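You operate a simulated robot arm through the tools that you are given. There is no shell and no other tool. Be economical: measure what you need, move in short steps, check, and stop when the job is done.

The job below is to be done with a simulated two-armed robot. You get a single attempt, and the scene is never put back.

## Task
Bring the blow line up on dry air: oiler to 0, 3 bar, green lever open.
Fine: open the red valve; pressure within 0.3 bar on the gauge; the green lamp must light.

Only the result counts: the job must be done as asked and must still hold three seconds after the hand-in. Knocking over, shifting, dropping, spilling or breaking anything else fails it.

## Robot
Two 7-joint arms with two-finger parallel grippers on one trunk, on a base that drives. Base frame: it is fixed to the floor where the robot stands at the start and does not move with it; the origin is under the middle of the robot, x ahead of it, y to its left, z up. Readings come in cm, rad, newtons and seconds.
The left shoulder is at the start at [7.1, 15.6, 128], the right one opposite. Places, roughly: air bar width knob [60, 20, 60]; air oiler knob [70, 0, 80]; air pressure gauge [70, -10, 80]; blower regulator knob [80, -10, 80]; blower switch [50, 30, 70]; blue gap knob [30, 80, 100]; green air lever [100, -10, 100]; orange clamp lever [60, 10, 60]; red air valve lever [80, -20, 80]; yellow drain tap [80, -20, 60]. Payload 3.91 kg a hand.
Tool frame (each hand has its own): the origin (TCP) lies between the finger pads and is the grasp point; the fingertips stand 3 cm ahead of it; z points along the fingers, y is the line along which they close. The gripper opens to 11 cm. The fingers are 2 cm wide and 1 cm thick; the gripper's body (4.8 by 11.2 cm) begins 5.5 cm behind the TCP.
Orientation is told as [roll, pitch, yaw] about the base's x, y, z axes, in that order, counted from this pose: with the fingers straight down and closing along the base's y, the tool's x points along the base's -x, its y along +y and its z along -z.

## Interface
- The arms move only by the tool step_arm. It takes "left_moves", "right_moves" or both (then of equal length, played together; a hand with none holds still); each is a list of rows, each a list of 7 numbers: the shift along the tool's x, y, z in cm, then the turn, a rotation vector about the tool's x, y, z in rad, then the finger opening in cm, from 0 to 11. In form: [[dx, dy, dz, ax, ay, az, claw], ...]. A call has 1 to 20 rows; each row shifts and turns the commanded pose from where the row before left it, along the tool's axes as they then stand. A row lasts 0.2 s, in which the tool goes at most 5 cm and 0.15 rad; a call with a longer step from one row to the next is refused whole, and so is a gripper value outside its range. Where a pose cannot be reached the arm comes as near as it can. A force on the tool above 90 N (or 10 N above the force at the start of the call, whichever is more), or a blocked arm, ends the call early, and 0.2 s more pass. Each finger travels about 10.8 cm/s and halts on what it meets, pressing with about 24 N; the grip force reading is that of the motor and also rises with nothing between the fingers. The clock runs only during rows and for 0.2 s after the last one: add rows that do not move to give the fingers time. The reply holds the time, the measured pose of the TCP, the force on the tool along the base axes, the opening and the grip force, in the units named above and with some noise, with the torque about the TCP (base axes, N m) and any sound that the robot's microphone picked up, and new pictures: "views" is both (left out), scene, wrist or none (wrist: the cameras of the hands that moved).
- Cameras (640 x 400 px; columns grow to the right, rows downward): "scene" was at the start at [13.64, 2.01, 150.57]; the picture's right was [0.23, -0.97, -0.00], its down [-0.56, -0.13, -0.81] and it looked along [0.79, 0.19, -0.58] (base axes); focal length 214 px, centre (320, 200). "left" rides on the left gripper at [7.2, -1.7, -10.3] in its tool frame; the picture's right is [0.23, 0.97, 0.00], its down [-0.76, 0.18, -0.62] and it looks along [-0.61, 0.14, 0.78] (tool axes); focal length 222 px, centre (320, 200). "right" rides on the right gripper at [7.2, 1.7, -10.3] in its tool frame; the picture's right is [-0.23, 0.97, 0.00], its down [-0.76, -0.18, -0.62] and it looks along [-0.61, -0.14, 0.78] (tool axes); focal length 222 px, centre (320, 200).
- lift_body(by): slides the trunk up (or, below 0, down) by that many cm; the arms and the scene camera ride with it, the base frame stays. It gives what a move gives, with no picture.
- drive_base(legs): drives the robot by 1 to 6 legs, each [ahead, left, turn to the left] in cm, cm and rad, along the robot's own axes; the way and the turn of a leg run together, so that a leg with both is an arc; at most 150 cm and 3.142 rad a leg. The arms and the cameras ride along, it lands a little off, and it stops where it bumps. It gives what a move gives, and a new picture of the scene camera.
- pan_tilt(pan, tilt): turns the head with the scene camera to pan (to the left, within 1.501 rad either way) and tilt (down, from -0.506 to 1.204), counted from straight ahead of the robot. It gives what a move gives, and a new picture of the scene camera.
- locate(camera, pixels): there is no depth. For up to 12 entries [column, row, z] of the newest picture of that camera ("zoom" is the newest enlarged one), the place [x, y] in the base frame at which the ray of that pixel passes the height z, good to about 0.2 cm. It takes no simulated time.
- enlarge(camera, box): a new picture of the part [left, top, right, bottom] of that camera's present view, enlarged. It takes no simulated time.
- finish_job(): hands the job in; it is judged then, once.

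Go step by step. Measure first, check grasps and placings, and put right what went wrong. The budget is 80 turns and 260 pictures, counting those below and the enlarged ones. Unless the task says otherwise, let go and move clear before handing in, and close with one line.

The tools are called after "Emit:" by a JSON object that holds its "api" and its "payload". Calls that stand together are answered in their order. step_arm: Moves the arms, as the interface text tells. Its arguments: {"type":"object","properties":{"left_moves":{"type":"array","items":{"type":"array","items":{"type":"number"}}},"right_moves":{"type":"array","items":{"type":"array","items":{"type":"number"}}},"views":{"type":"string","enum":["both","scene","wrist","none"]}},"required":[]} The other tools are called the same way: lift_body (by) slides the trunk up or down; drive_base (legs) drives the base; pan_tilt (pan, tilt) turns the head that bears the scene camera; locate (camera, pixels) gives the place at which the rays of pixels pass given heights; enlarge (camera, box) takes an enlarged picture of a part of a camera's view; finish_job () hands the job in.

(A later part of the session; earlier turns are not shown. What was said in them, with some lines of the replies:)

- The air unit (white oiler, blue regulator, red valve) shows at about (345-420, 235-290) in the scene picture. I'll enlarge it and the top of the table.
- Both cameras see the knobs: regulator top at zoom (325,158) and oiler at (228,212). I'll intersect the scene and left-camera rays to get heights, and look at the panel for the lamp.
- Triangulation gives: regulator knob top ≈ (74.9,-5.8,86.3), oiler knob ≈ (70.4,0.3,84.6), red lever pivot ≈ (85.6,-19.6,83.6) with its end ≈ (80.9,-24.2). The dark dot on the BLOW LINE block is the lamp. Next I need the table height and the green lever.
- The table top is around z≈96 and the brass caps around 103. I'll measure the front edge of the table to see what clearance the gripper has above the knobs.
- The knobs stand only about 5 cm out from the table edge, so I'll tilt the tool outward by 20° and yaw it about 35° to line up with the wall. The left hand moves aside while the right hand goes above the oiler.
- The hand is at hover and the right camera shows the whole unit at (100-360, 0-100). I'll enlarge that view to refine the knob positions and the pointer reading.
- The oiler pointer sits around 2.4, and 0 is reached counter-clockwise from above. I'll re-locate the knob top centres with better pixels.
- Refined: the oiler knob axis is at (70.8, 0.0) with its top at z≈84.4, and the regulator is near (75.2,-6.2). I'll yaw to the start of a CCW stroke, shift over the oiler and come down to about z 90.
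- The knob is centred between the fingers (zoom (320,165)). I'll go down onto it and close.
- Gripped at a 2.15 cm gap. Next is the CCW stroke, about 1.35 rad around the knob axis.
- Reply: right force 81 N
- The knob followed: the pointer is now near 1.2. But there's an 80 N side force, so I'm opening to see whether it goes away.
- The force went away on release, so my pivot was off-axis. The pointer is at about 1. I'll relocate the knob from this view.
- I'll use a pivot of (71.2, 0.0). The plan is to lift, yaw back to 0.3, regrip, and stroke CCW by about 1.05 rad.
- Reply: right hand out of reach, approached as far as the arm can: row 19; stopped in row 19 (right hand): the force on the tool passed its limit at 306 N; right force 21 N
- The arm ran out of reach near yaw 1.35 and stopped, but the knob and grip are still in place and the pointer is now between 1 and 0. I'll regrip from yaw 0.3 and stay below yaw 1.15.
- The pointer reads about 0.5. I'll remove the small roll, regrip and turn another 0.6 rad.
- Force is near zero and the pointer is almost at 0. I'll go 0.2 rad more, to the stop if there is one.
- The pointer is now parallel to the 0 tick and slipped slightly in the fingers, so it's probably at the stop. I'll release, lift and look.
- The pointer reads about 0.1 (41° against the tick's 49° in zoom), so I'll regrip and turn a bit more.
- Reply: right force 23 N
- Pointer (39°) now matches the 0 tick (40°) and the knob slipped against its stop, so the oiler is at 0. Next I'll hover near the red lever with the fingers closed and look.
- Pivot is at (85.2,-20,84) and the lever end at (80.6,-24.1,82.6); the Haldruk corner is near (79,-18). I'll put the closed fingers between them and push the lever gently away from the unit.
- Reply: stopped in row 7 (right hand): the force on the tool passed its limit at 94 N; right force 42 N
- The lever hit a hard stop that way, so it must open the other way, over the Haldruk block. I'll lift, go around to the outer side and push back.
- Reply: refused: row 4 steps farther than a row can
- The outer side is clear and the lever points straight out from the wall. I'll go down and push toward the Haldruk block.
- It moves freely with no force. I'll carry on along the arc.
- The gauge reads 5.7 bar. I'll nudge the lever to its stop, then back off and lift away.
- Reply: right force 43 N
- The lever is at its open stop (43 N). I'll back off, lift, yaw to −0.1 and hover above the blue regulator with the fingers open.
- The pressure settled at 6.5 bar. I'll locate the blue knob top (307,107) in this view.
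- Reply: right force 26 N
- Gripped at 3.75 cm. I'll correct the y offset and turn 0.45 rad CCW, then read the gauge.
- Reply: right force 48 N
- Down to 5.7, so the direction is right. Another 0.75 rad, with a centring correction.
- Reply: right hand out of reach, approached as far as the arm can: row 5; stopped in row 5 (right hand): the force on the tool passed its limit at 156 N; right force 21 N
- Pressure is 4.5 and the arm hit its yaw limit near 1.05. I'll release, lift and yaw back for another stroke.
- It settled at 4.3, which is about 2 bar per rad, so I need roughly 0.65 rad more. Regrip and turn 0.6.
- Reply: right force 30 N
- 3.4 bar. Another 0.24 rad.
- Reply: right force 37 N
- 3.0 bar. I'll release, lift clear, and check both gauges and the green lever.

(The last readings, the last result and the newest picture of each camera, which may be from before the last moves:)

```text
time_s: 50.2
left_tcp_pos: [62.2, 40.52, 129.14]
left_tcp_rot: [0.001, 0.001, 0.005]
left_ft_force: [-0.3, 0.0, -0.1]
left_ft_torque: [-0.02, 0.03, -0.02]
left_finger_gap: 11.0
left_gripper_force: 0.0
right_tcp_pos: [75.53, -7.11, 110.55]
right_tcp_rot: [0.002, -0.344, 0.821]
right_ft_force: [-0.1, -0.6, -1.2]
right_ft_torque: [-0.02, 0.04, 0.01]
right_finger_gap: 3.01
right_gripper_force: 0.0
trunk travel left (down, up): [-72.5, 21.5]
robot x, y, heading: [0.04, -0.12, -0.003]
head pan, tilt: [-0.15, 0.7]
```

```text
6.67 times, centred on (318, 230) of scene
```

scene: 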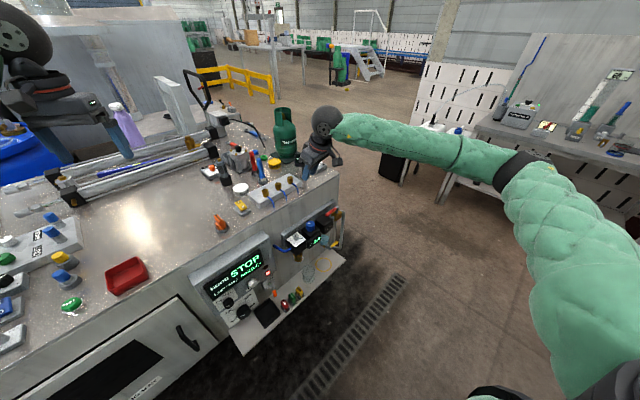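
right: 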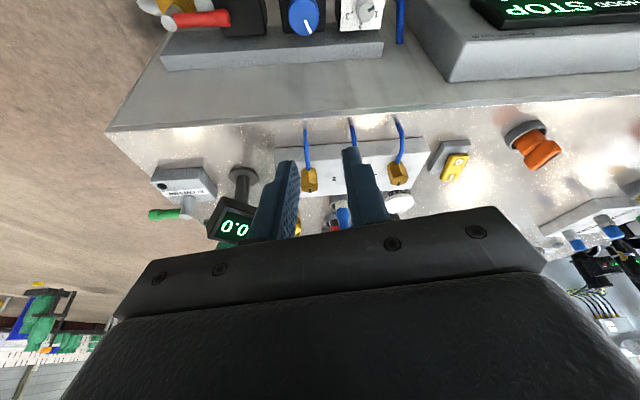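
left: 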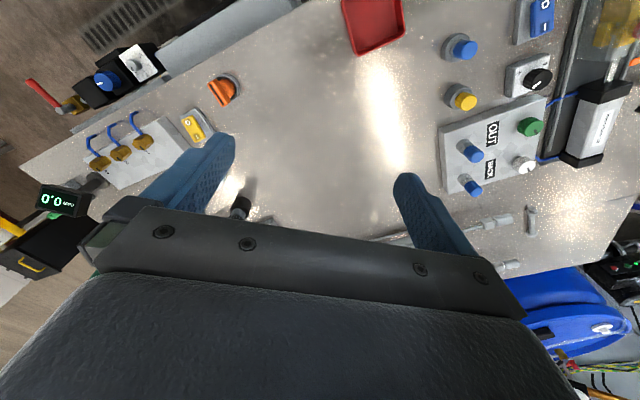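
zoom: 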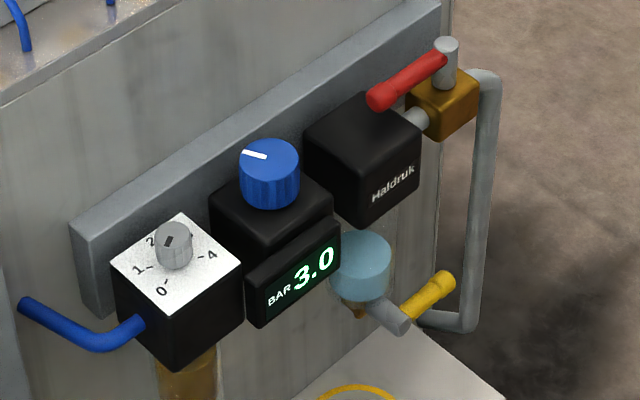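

The first gauge holds 3.0 bar; the green lever shows at (150-200, 165-220) in the right view. I'll enlarge it and compare with the scene.

Emit:
{"api": "enlarge", "payload": {"camera": "right", "box": [130, 140, 270, 250]}}

Emit:
{"api": "step_arm", "payload": {"right_moves": [[0, -5, 0, 0, 0, 0, 0], [0, -5, 0, 0, 0, 0, 0], [0, -5, 0, 0, 0, 0, 0], [0, -5, 0, 0, 0, 0, 0]]}}

Emit:
{"api": "enlarge", "payload": {"camera": "scene", "box": [270, 140, 366, 200]}}

Emit:
{"api": "enlarge", "payload": {"camera": "right", "box": [200, 140, 360, 250]}}

```text
3.64 times, centred on (200, 195) of right
```

zoom: 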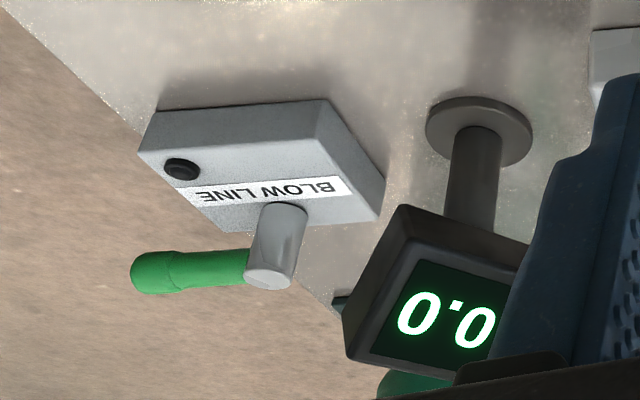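

```text
time_s: 51.2
left_tcp_pos: [62.07, 40.66, 129.14]
left_tcp_rot: [-0.001, 0.001, 0.002]
left_ft_force: [-0.3, 0.0, -0.3]
left_ft_torque: [0.01, 0.02, 0.0]
left_finger_gap: 10.99
left_gripper_force: 0.0
right_tcp_pos: [85.14, -15.84, 110.43]
right_tcp_rot: [0.004, -0.344, 0.819]
right_ft_force: [0.3, 0.9, 0.2]
right_ft_torque: [0.0, -0.04, -0.04]
right_finger_gap: 0.0
right_gripper_force: 24.2
right hand out of reach, approached as far as the arm can: row 3, 4
trunk travel left (down, up): [-72.5, 21.5]
robot x, y, heading: [0.19, 0.28, 0.004]
head pan, tilt: [-0.15, 0.7]
```

scene: 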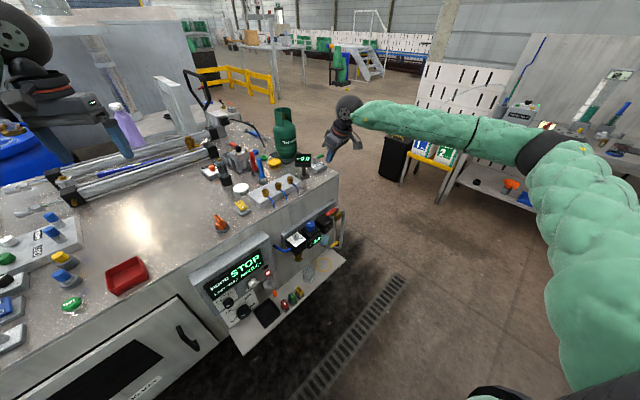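
right: 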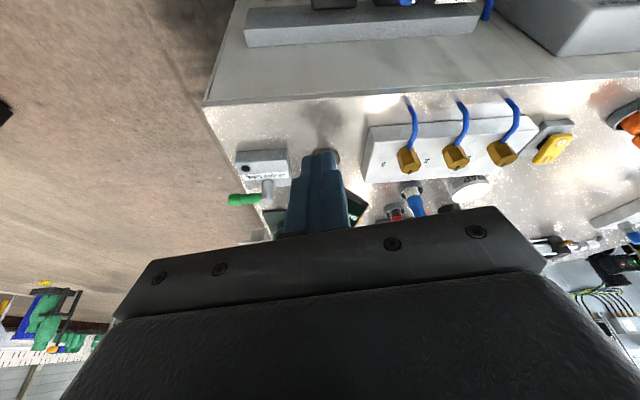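

```text
6.67 times, centred on (318, 170) of scene
```

zoom: 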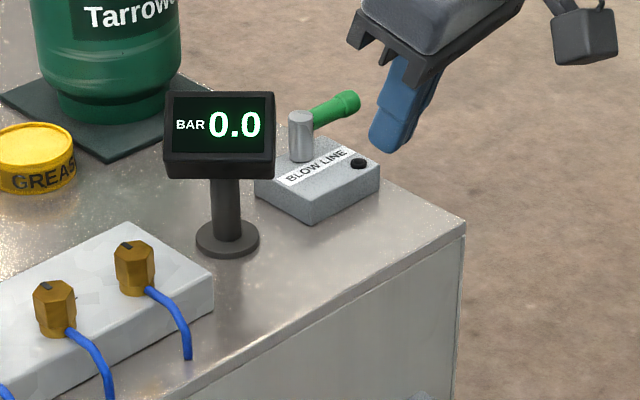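

```text
3.64 times, centred on (280, 195) of right
```

zoom: 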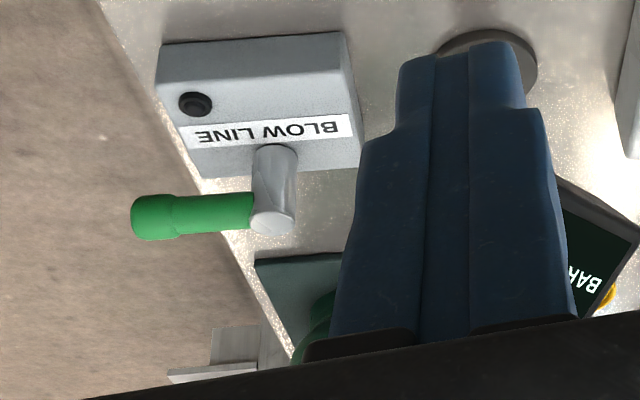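

Emit:
{"api": "locate", "payload": {"camera": "scene", "pixels": [[315, 157.6, 100], [315, 157.6, 106], [322.3, 155.2, 100], [322.3, 155.2, 106], [319.7, 174, 96], [309, 165, 96]]}}

Emit:
{"api": "locate", "payload": {"camera": "right", "pixels": [[266.8, 201, 100], [266.8, 201, 106], [231, 200, 100], [231, 200, 106], [290, 185, 99], [289, 150, 99], [320, 155, 96]]}}

```text
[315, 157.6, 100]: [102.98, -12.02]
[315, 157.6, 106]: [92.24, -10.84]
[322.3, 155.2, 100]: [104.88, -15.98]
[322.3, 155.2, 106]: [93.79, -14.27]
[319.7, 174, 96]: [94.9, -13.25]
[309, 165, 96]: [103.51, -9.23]
```

```text
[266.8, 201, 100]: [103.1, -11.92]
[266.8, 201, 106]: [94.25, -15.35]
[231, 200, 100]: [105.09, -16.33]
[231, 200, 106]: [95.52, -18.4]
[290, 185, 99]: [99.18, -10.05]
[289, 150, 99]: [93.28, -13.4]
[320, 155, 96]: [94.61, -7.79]
```

Green pivot ≈ (103,-12,100) with its end ≈ (105,-16.3,100), which is beyond reach from here. I'll drive ahead and to the right, roughly parallel to the bench front.

Emit:
{"api": "drive_base", "payload": {"legs": [[17, -18, 0]]}}

```text
time_s: 53.0
left_tcp_pos: [79.19, 22.6, 129.16]
left_tcp_rot: [-0.001, 0.002, 0.007]
left_ft_force: [1.0, -0.4, 0.7]
left_ft_torque: [0.03, 0.02, -0.01]
left_finger_gap: 11.01
left_gripper_force: 0.1
right_tcp_pos: [102.27, -33.76, 110.49]
right_tcp_rot: [0.002, -0.344, 0.822]
right_ft_force: [0.1, 0.5, 0.8]
right_ft_torque: [0.03, 0.02, 0.0]
right_finger_gap: 0.0
right_gripper_force: 24.0
trunk travel left (down, up): [-72.5, 21.5]
robot x, y, heading: [17.38, -17.85, 0.007]
head pan, tilt: [-0.15, 0.7]
```

scene: 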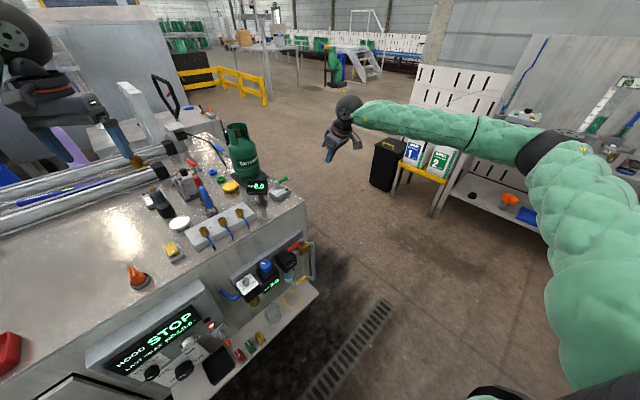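

The drive landed well. I'll yaw to 0.2 and bring the closed fingers to hover beyond the lever on its far side, so I can first try pulling it toward the operator (clockwise, like the red one).

Emit:
{"api": "step_arm", "payload": {"right_moves": [[0, 0, 0, 0.0418, 0, 0.1167, 0], [0, 0, 0, 0.0418, 0, 0.1167, 0], [0, 0, 0, 0.0418, 0, 0.1167, 0], [0, 0, 0, 0.0418, 0, 0.1167, 0], [0, 0, 0, 0.0418, 0, 0.1167, 0], [-1.61, 3.5, 0.576, 0, 0, 0, 0], [-1.61, 3.5, 0.576, 0, 0, 0, 0], [-1.61, 3.5, 0.576, 0, 0, 0, 0], [-1.61, 3.5, 0.576, 0, 0, 0, 0], [-1.61, 3.5, 0.576, 0, 0, 0, 0], [0, 0, 0, 0, 0, 0, 0]]}}

Emit:
{"api": "enlarge", "payload": {"camera": "right", "box": [200, 40, 440, 240]}}

Emit:
{"api": "enlarge", "payload": {"camera": "scene", "box": [230, 150, 342, 220]}}

```text
time_s: 55.5
left_tcp_pos: [79.11, 22.55, 129.11]
left_tcp_rot: [0.0, 0.001, 0.006]
left_ft_force: [-0.4, 0.0, -0.1]
left_ft_torque: [-0.01, 0.02, -0.03]
left_finger_gap: 11.01
left_gripper_force: 0.1
right_tcp_pos: [107.05, -15.13, 110.34]
right_tcp_rot: [0.005, -0.342, 0.203]
right_ft_force: [-0.5, 0.5, 0.4]
right_ft_torque: [0.04, -0.01, 0.02]
right_finger_gap: 0.02
right_gripper_force: 24.0
trunk travel left (down, up): [-72.5, 21.5]
robot x, y, heading: [17.12, -18.06, 0.004]
head pan, tilt: [-0.15, 0.7]
```

scene: 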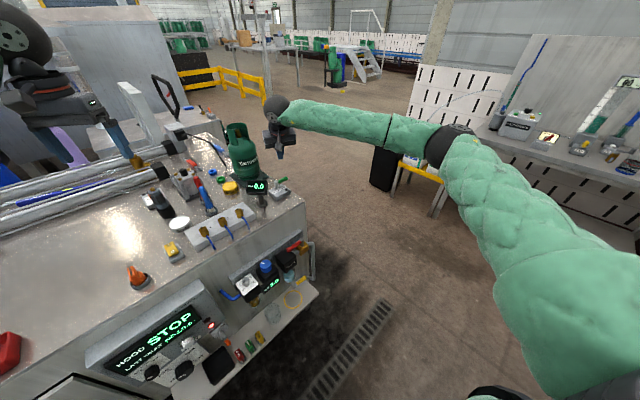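
right: 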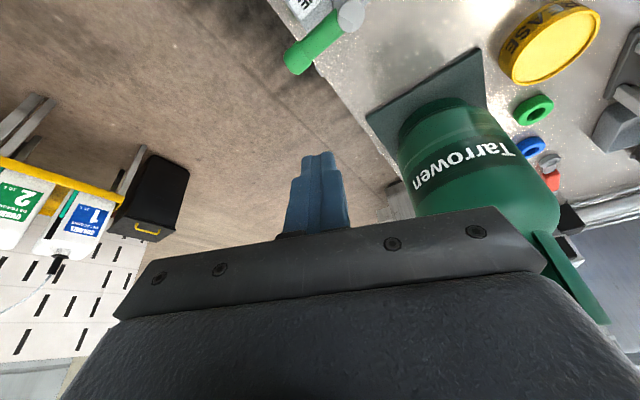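

```text
2.00 times, centred on (320, 140) of right
```

zoom: 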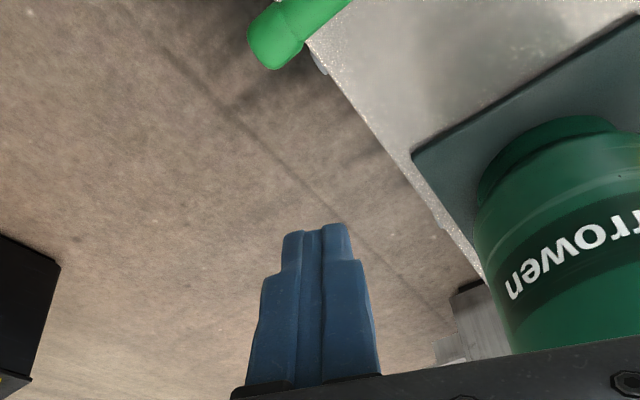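

```text
5.71 times, centred on (286, 185) of scene
```

zoom: 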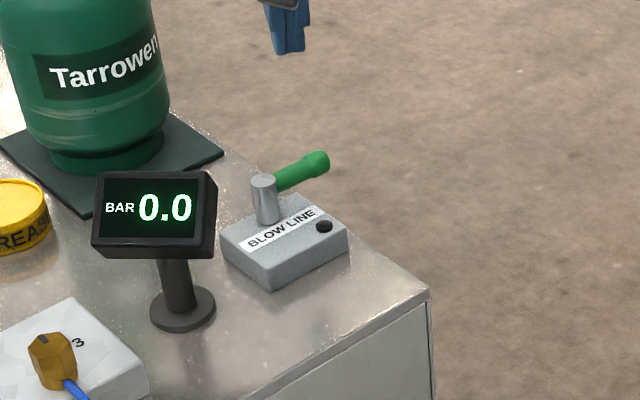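

The gas bottle is close by on the left, so I'll check its place relative to the hand, plus the lever pixels from here.

Emit:
{"api": "locate", "payload": {"camera": "scene", "pixels": [[268.8, 176.6, 96], [258, 170, 100], [258, 170, 110], [276, 182.5, 100], [286, 177.5, 100], [279, 199, 98], [291, 192, 98], [247, 166, 108]]}}

Emit:
{"api": "locate", "payload": {"camera": "right", "pixels": [[348, 12, 100], [296, 60, 100], [296, 60, 99], [413, 178, 104], [450, 95, 108]]}}

```text
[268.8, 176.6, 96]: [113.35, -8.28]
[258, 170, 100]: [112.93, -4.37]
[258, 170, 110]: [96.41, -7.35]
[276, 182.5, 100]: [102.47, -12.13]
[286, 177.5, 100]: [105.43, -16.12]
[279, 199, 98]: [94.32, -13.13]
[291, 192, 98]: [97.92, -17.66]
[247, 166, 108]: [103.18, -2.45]
```

```text
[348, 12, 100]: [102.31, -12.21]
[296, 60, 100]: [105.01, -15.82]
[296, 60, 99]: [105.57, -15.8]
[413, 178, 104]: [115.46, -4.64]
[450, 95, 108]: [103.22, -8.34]
```

Lever direction is (0.61,-0.79) from the pivot at (102.4,-12.1), and the bottle is about 7 cm clear. I'll go down behind the lever and pull gently toward the operator.

Emit:
{"api": "step_arm", "payload": {"right_moves": [[1.46, 0.7, 4.18, 0, 0, 0, 0], [1.42, 0, 4.1, 0, 0, 0, 0], [0.5, -0.08, -0.18, 0, 0, 0, 0], [0.59, -0.09, -0.21, 0, 0, 0, 0], [0.62, -0.48, -0.22, 0, 0, 0, 0], [0, 0, 0, 0, 0, 0, 0]]}}

Emit:
{"api": "enlarge", "payload": {"camera": "right", "box": [200, 40, 440, 240]}}

Emit:
{"api": "enlarge", "payload": {"camera": "scene", "box": [230, 150, 342, 220]}}

```text
time_s: 56.9
left_tcp_pos: [79.32, 23.05, 128.81]
left_tcp_rot: [-0.001, 0.006, 0.009]
left_ft_force: [0.1, 0.0, -1.1]
left_ft_torque: [-0.03, -0.01, 0.03]
left_finger_gap: 11.0
left_gripper_force: 0.0
right_tcp_pos: [105.57, -14.6, 101.69]
right_tcp_rot: [0.004, -0.343, 0.206]
right_ft_force: [40.6, 30.9, 9.6]
right_ft_torque: [0.45, -0.64, 0.34]
right_finger_gap: 0.0
right_gripper_force: 23.7
trunk travel left (down, up): [-72.5, 21.5]
robot x, y, heading: [17.14, -17.59, 0.003]
head pan, tilt: [-0.15, 0.7]
```

scene: 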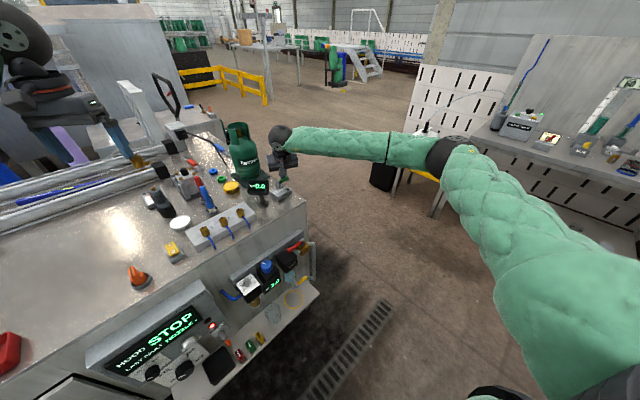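
right: 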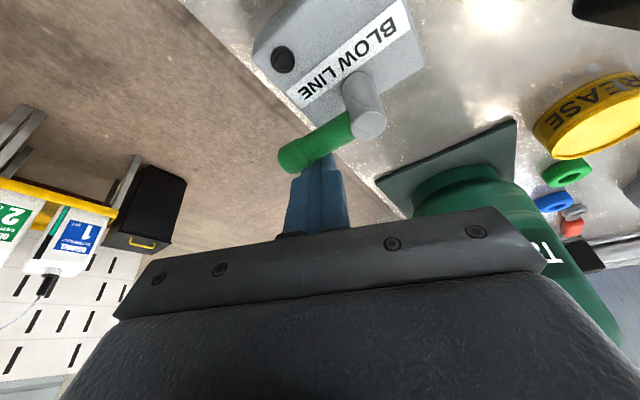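

```text
2.00 times, centred on (320, 140) of right
```

zoom: 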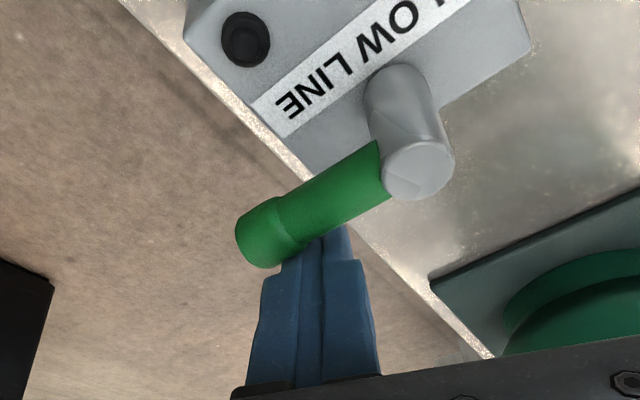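

```text
5.71 times, centred on (286, 185) of scene
```

zoom: 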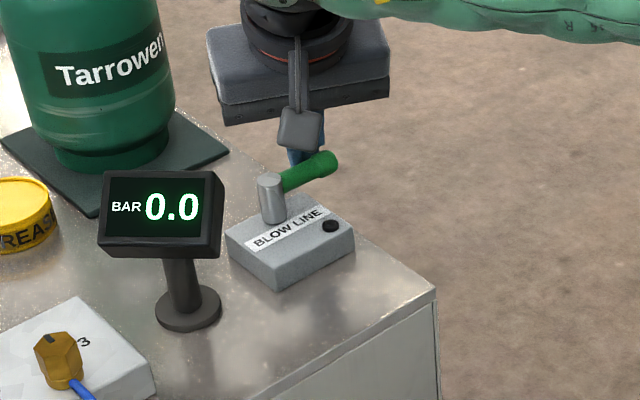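

It met a firm stop at 52 N, so the green lever opens the other way. I'll back off and lift, and measure the bottle mat for clearance.

Emit:
{"api": "step_arm", "payload": {"right_moves": [[-1.1, 0.3, 0.39, 0, 0, 0, 0], [-1.5, 0, -4.2, 0, 0, 0, 0], [-1.5, 0, -4.2, 0, 0, 0, 0], [0, -4.5, 0, 0, 0, 0, 0], [0, 0, 0, 0, 0, 0, 0]], "views": "scene"}}

Emit:
{"api": "enlarge", "payload": {"camera": "scene", "box": [190, 110, 318, 190]}}

Emit:
{"api": "locate", "payload": {"camera": "scene", "pixels": [[269.9, 176.6, 96], [247.1, 188, 96]]}}

```text
time_s: 58.0
left_tcp_pos: [79.04, 22.89, 129.02]
left_tcp_rot: [-0.003, 0.002, 0.006]
left_ft_force: [-0.2, 0.4, -0.2]
left_ft_torque: [-0.05, 0.0, -0.01]
left_finger_gap: 11.0
left_gripper_force: 0.1
right_tcp_pos: [107.29, -18.83, 110.48]
right_tcp_rot: [0.001, -0.342, 0.204]
right_ft_force: [-0.9, 0.6, 0.7]
right_ft_torque: [0.0, -0.03, 0.0]
right_finger_gap: 0.02
right_gripper_force: 23.8
trunk travel left (down, up): [-72.5, 21.5]
robot x, y, heading: [17.23, -18.05, 0.002]
head pan, tilt: [-0.15, 0.7]
```

scene: 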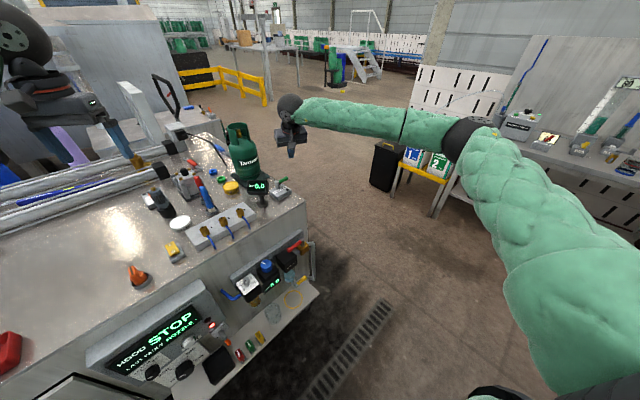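

```text
5.00 times, centred on (254, 150) of scene
```

zoom: 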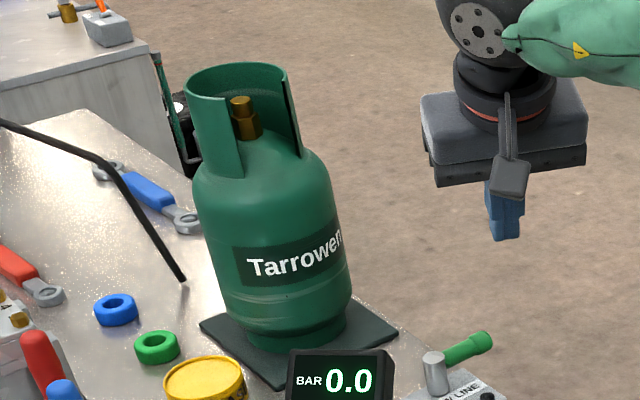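

```text
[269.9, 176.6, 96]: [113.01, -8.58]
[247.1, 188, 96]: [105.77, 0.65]
```

Emit:
{"api": "locate", "payload": {"camera": "scene", "pixels": [[262.9, 203.8, 96], [267.6, 180, 100], [267.6, 180, 104], [267.6, 180, 108], [247, 180, 104], [247, 180, 108], [230, 176, 96]]}}

```text
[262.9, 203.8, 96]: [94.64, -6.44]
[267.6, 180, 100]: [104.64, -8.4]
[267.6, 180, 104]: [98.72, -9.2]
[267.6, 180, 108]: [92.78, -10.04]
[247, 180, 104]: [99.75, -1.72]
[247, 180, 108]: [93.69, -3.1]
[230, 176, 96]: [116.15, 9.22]
```

The gauge display top is about z 106 near (96,-9.6) and the bottle centre is at (114.6,0.3). Yaw 0.4 clears both, so I'll come down on the near side and push the lever away.

Emit:
{"api": "step_arm", "payload": {"right_moves": [[0, 0, 0, -0.0335, 0, -0.0942, 0], [0, 0, 0, -0.0335, 0, -0.0942, 0], [1.98, 1.45, -0.7, 0, 0, 0, 0], [1.98, 1.45, -0.71, 0, 0, 0, 0], [1.48, 0, 4.15, 0, 0, 0, 0], [1.47, 0, 4.14, 0, 0, 0, 0], [-1.04, 0.295, 0.37, 0, 0, 0, 0], [-0.84, 0.06, 0.3, 0, 0, 0, 0], [-0.84, 0.06, 0.3, 0, 0, 0, 0], [0, 0, 0, 0, 0, 0, 0]]}}

Emit:
{"api": "enlarge", "payload": {"camera": "scene", "box": [230, 150, 342, 220]}}

```text
time_s: 60.2
left_tcp_pos: [79.13, 22.62, 129.0]
left_tcp_rot: [0.0, 0.001, 0.005]
left_ft_force: [-0.9, -0.7, -0.7]
left_ft_torque: [0.02, 0.01, 0.01]
left_finger_gap: 11.0
left_gripper_force: 0.0
right_tcp_pos: [104.91, -16.45, 101.86]
right_tcp_rot: [0.004, -0.342, 0.403]
right_ft_force: [0.9, 0.3, -1.2]
right_ft_torque: [0.02, 0.04, 0.0]
right_finger_gap: 0.01
right_gripper_force: 24.4
trunk travel left (down, up): [-72.5, 21.5]
robot x, y, heading: [17.21, -17.87, 0.005]
head pan, tilt: [-0.15, 0.7]
```

scene: 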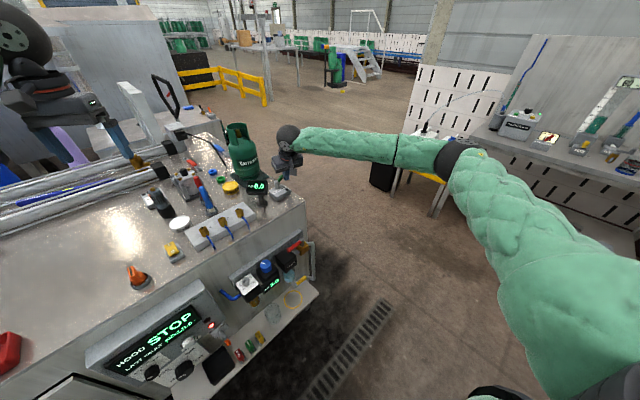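
right: 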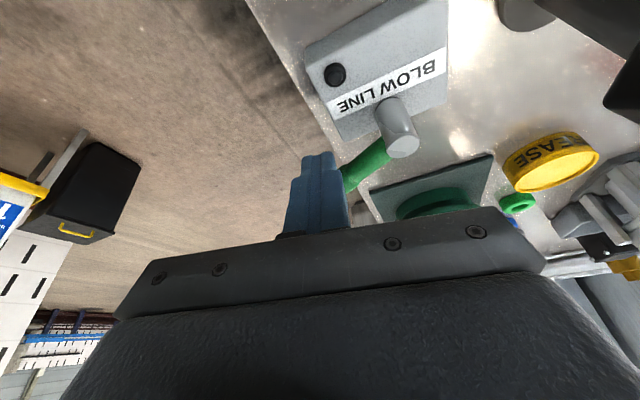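

```text
5.71 times, centred on (286, 185) of scene
```

zoom: 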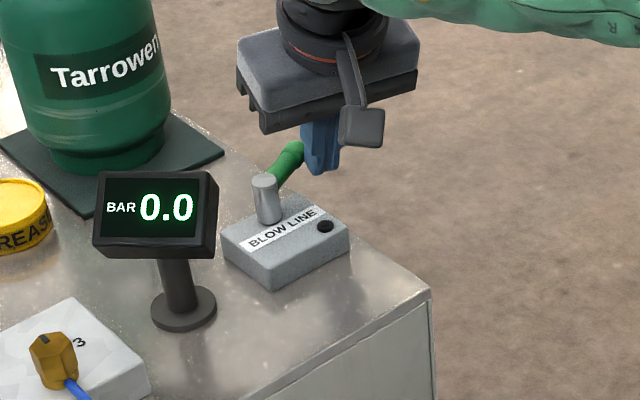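

The lever moves freely away. I'll continue along the arc.

Emit:
{"api": "step_arm", "payload": {"right_moves": [[-1.39, 0.677, 0.5, 0, 0, 0, 0], [-1.19, 1.2, 0.425, 0, 0, 0, 0], [-0.71, 1.53, 0.25, 0, 0, 0, 0], [-0.12, 0.8, 0.04, 0, 0, 0, 0], [0, 0, 0, 0, 0, 0, 0]]}}

Emit:
{"api": "enlarge", "payload": {"camera": "scene", "box": [230, 150, 342, 220]}}

```text
time_s: 61.5
left_tcp_pos: [79.1, 22.58, 129.15]
left_tcp_rot: [-0.001, 0.002, 0.007]
left_ft_force: [-0.1, -0.3, -0.4]
left_ft_torque: [-0.01, -0.01, 0.01]
left_finger_gap: 10.99
left_gripper_force: 0.1
right_tcp_pos: [106.49, -11.18, 101.95]
right_tcp_rot: [0.004, -0.342, 0.404]
right_ft_force: [1.0, -4.4, 0.5]
right_ft_torque: [-0.05, -0.01, 0.04]
right_finger_gap: 0.0
right_gripper_force: 24.3
trunk travel left (down, up): [-72.5, 21.5]
robot x, y, heading: [16.75, -17.95, -0.001]
head pan, tilt: [-0.15, 0.7]
```

scene: 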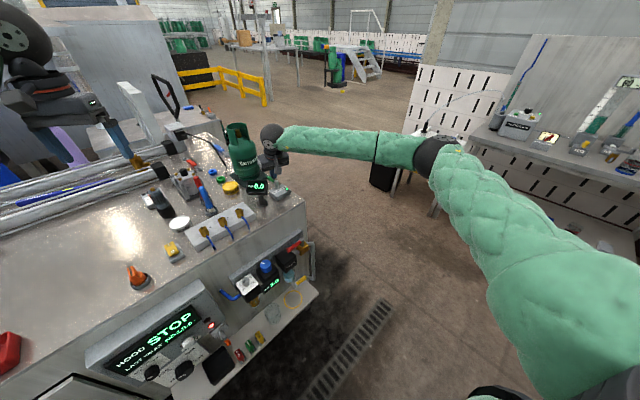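
right: 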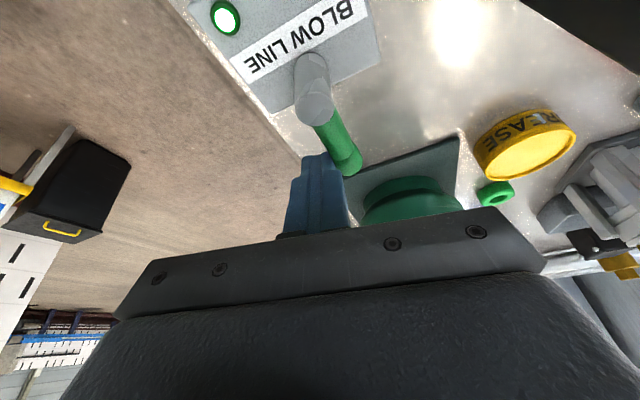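

```text
5.71 times, centred on (286, 185) of scene
```

zoom: 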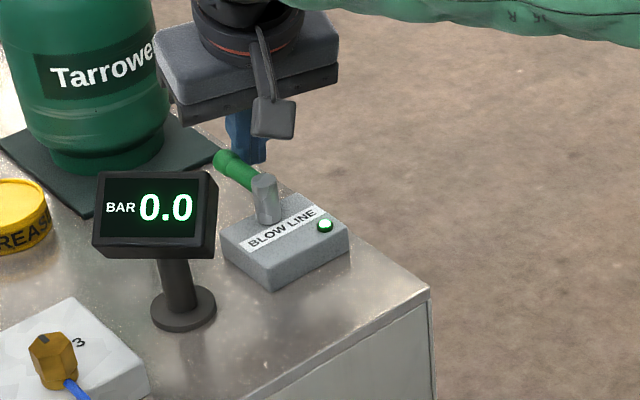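

The lamp at zoom (325,225) is lit green. I'll nudge the lever to its stop, then back off the way I came, lift and check the gauges.

Emit:
{"api": "step_arm", "payload": {"right_moves": [[0.1, 0.4, -0.03, 0, 0, 0, 0], [0.1, 0.3, -0.03, 0, 0, 0, 0], [0, 0, 0, 0, 0, 0, 0]], "views": "none"}}

Emit:
{"api": "step_arm", "payload": {"right_moves": [[0, -2, 0, 0, 0, 0, 0], [0, -2, 0, 0, 0, 0, 0], [-1.5, 0, -4.2, 0, 0, 0, 0], [-1.5, 0, -4.2, 0, 0, 0, 0], [0, -4.5, 0, 0, 0, 0, 0], [0, -4.5, 0, 0, 0, 0, 0], [0, -4.5, 0, 0, 0, 0, 0]], "views": "scene"}}

Emit:
{"api": "enlarge", "payload": {"camera": "scene", "box": [230, 150, 342, 220]}}

Emit:
{"api": "enlarge", "payload": {"camera": "scene", "box": [220, 235, 332, 305]}}

```text
time_s: 62.2
left_tcp_pos: [79.33, 22.36, 129.11]
left_tcp_rot: [0.0, 0.005, 0.006]
left_ft_force: [0.6, 0.8, -0.5]
left_ft_torque: [0.03, 0.07, 0.01]
left_finger_gap: 11.0
left_gripper_force: 0.0
right_tcp_pos: [106.37, -11.16, 101.81]
right_tcp_rot: [0.005, -0.345, 0.398]
right_ft_force: [36.0, -26.8, 11.4]
right_ft_torque: [-0.46, -0.65, -0.14]
right_finger_gap: 0.0
right_gripper_force: 24.0
trunk travel left (down, up): [-72.5, 21.5]
robot x, y, heading: [17.3, -18.05, 0.001]
head pan, tilt: [-0.15, 0.7]
```

```text
time_s: 63.9
left_tcp_pos: [79.16, 22.57, 129.09]
left_tcp_rot: [0.003, 0.0, 0.006]
left_ft_force: [0.2, -0.3, 0.4]
left_ft_torque: [0.0, -0.03, 0.02]
left_finger_gap: 10.98
left_gripper_force: 0.0
right_tcp_pos: [112.67, -26.74, 110.48]
right_tcp_rot: [0.005, -0.341, 0.404]
right_ft_force: [0.1, -1.0, -0.2]
right_ft_torque: [0.02, -0.04, -0.01]
right_finger_gap: 0.0
right_gripper_force: 24.0
trunk travel left (down, up): [-72.5, 21.5]
robot x, y, heading: [16.86, -17.72, 0.001]
head pan, tilt: [-0.15, 0.7]
```

scene: 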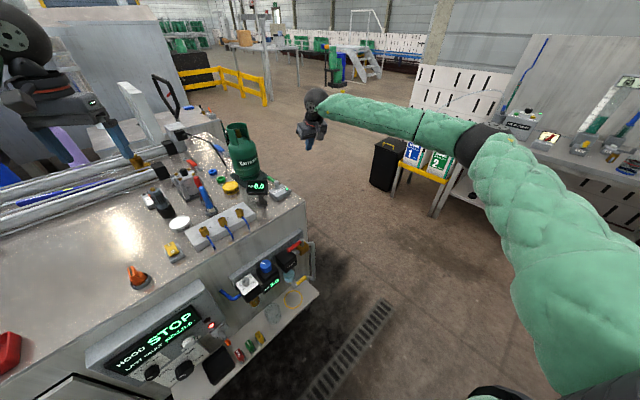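

```text
5.71 times, centred on (286, 185) of scene
```

zoom: 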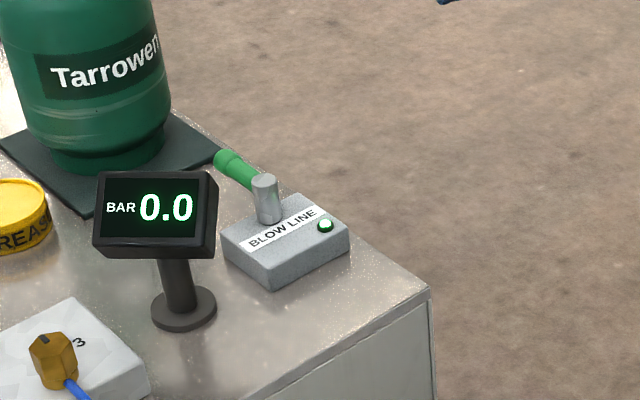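

```text
5.71 times, centred on (276, 270) of scene
```

zoom: 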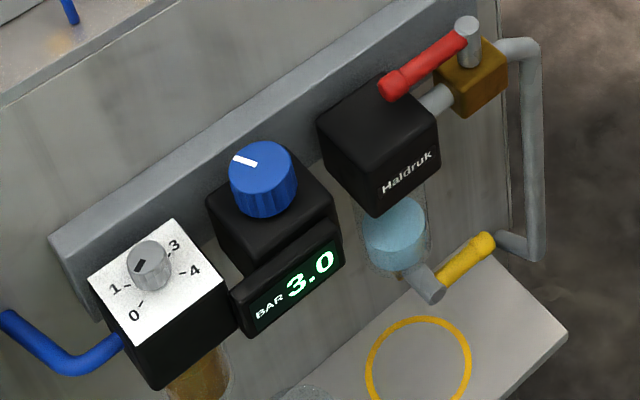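

The lamp is lit and the gauge holds 3.0 bar. I'll double-check the oiler pointer with a tighter zoom.

Emit:
{"api": "enlarge", "payload": {"camera": "scene", "box": [230, 268, 262, 296]}}

```text
14.29 times, centred on (246, 282) of scene
```

zoom: 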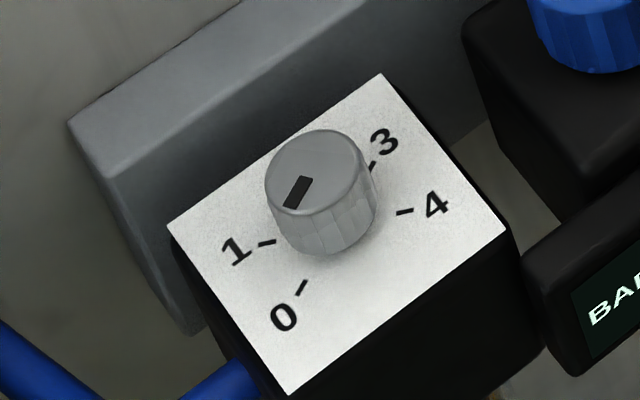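

The oiler pointer (-18,29) is parallel to the 0 tick (-10,15). The red valve is open, the gauge is at 3.0 bar, the green lever is open with its lamp lit, and the hand is clear, so I'm handing in.

Emit:
{"api": "finish_job", "payload": {}}

```text
The job is handed in.
```

The blow line is up on dry air: oiler at 0, red valve open, 3.0 bar on the gauge, green lever open with its green lamp lit.
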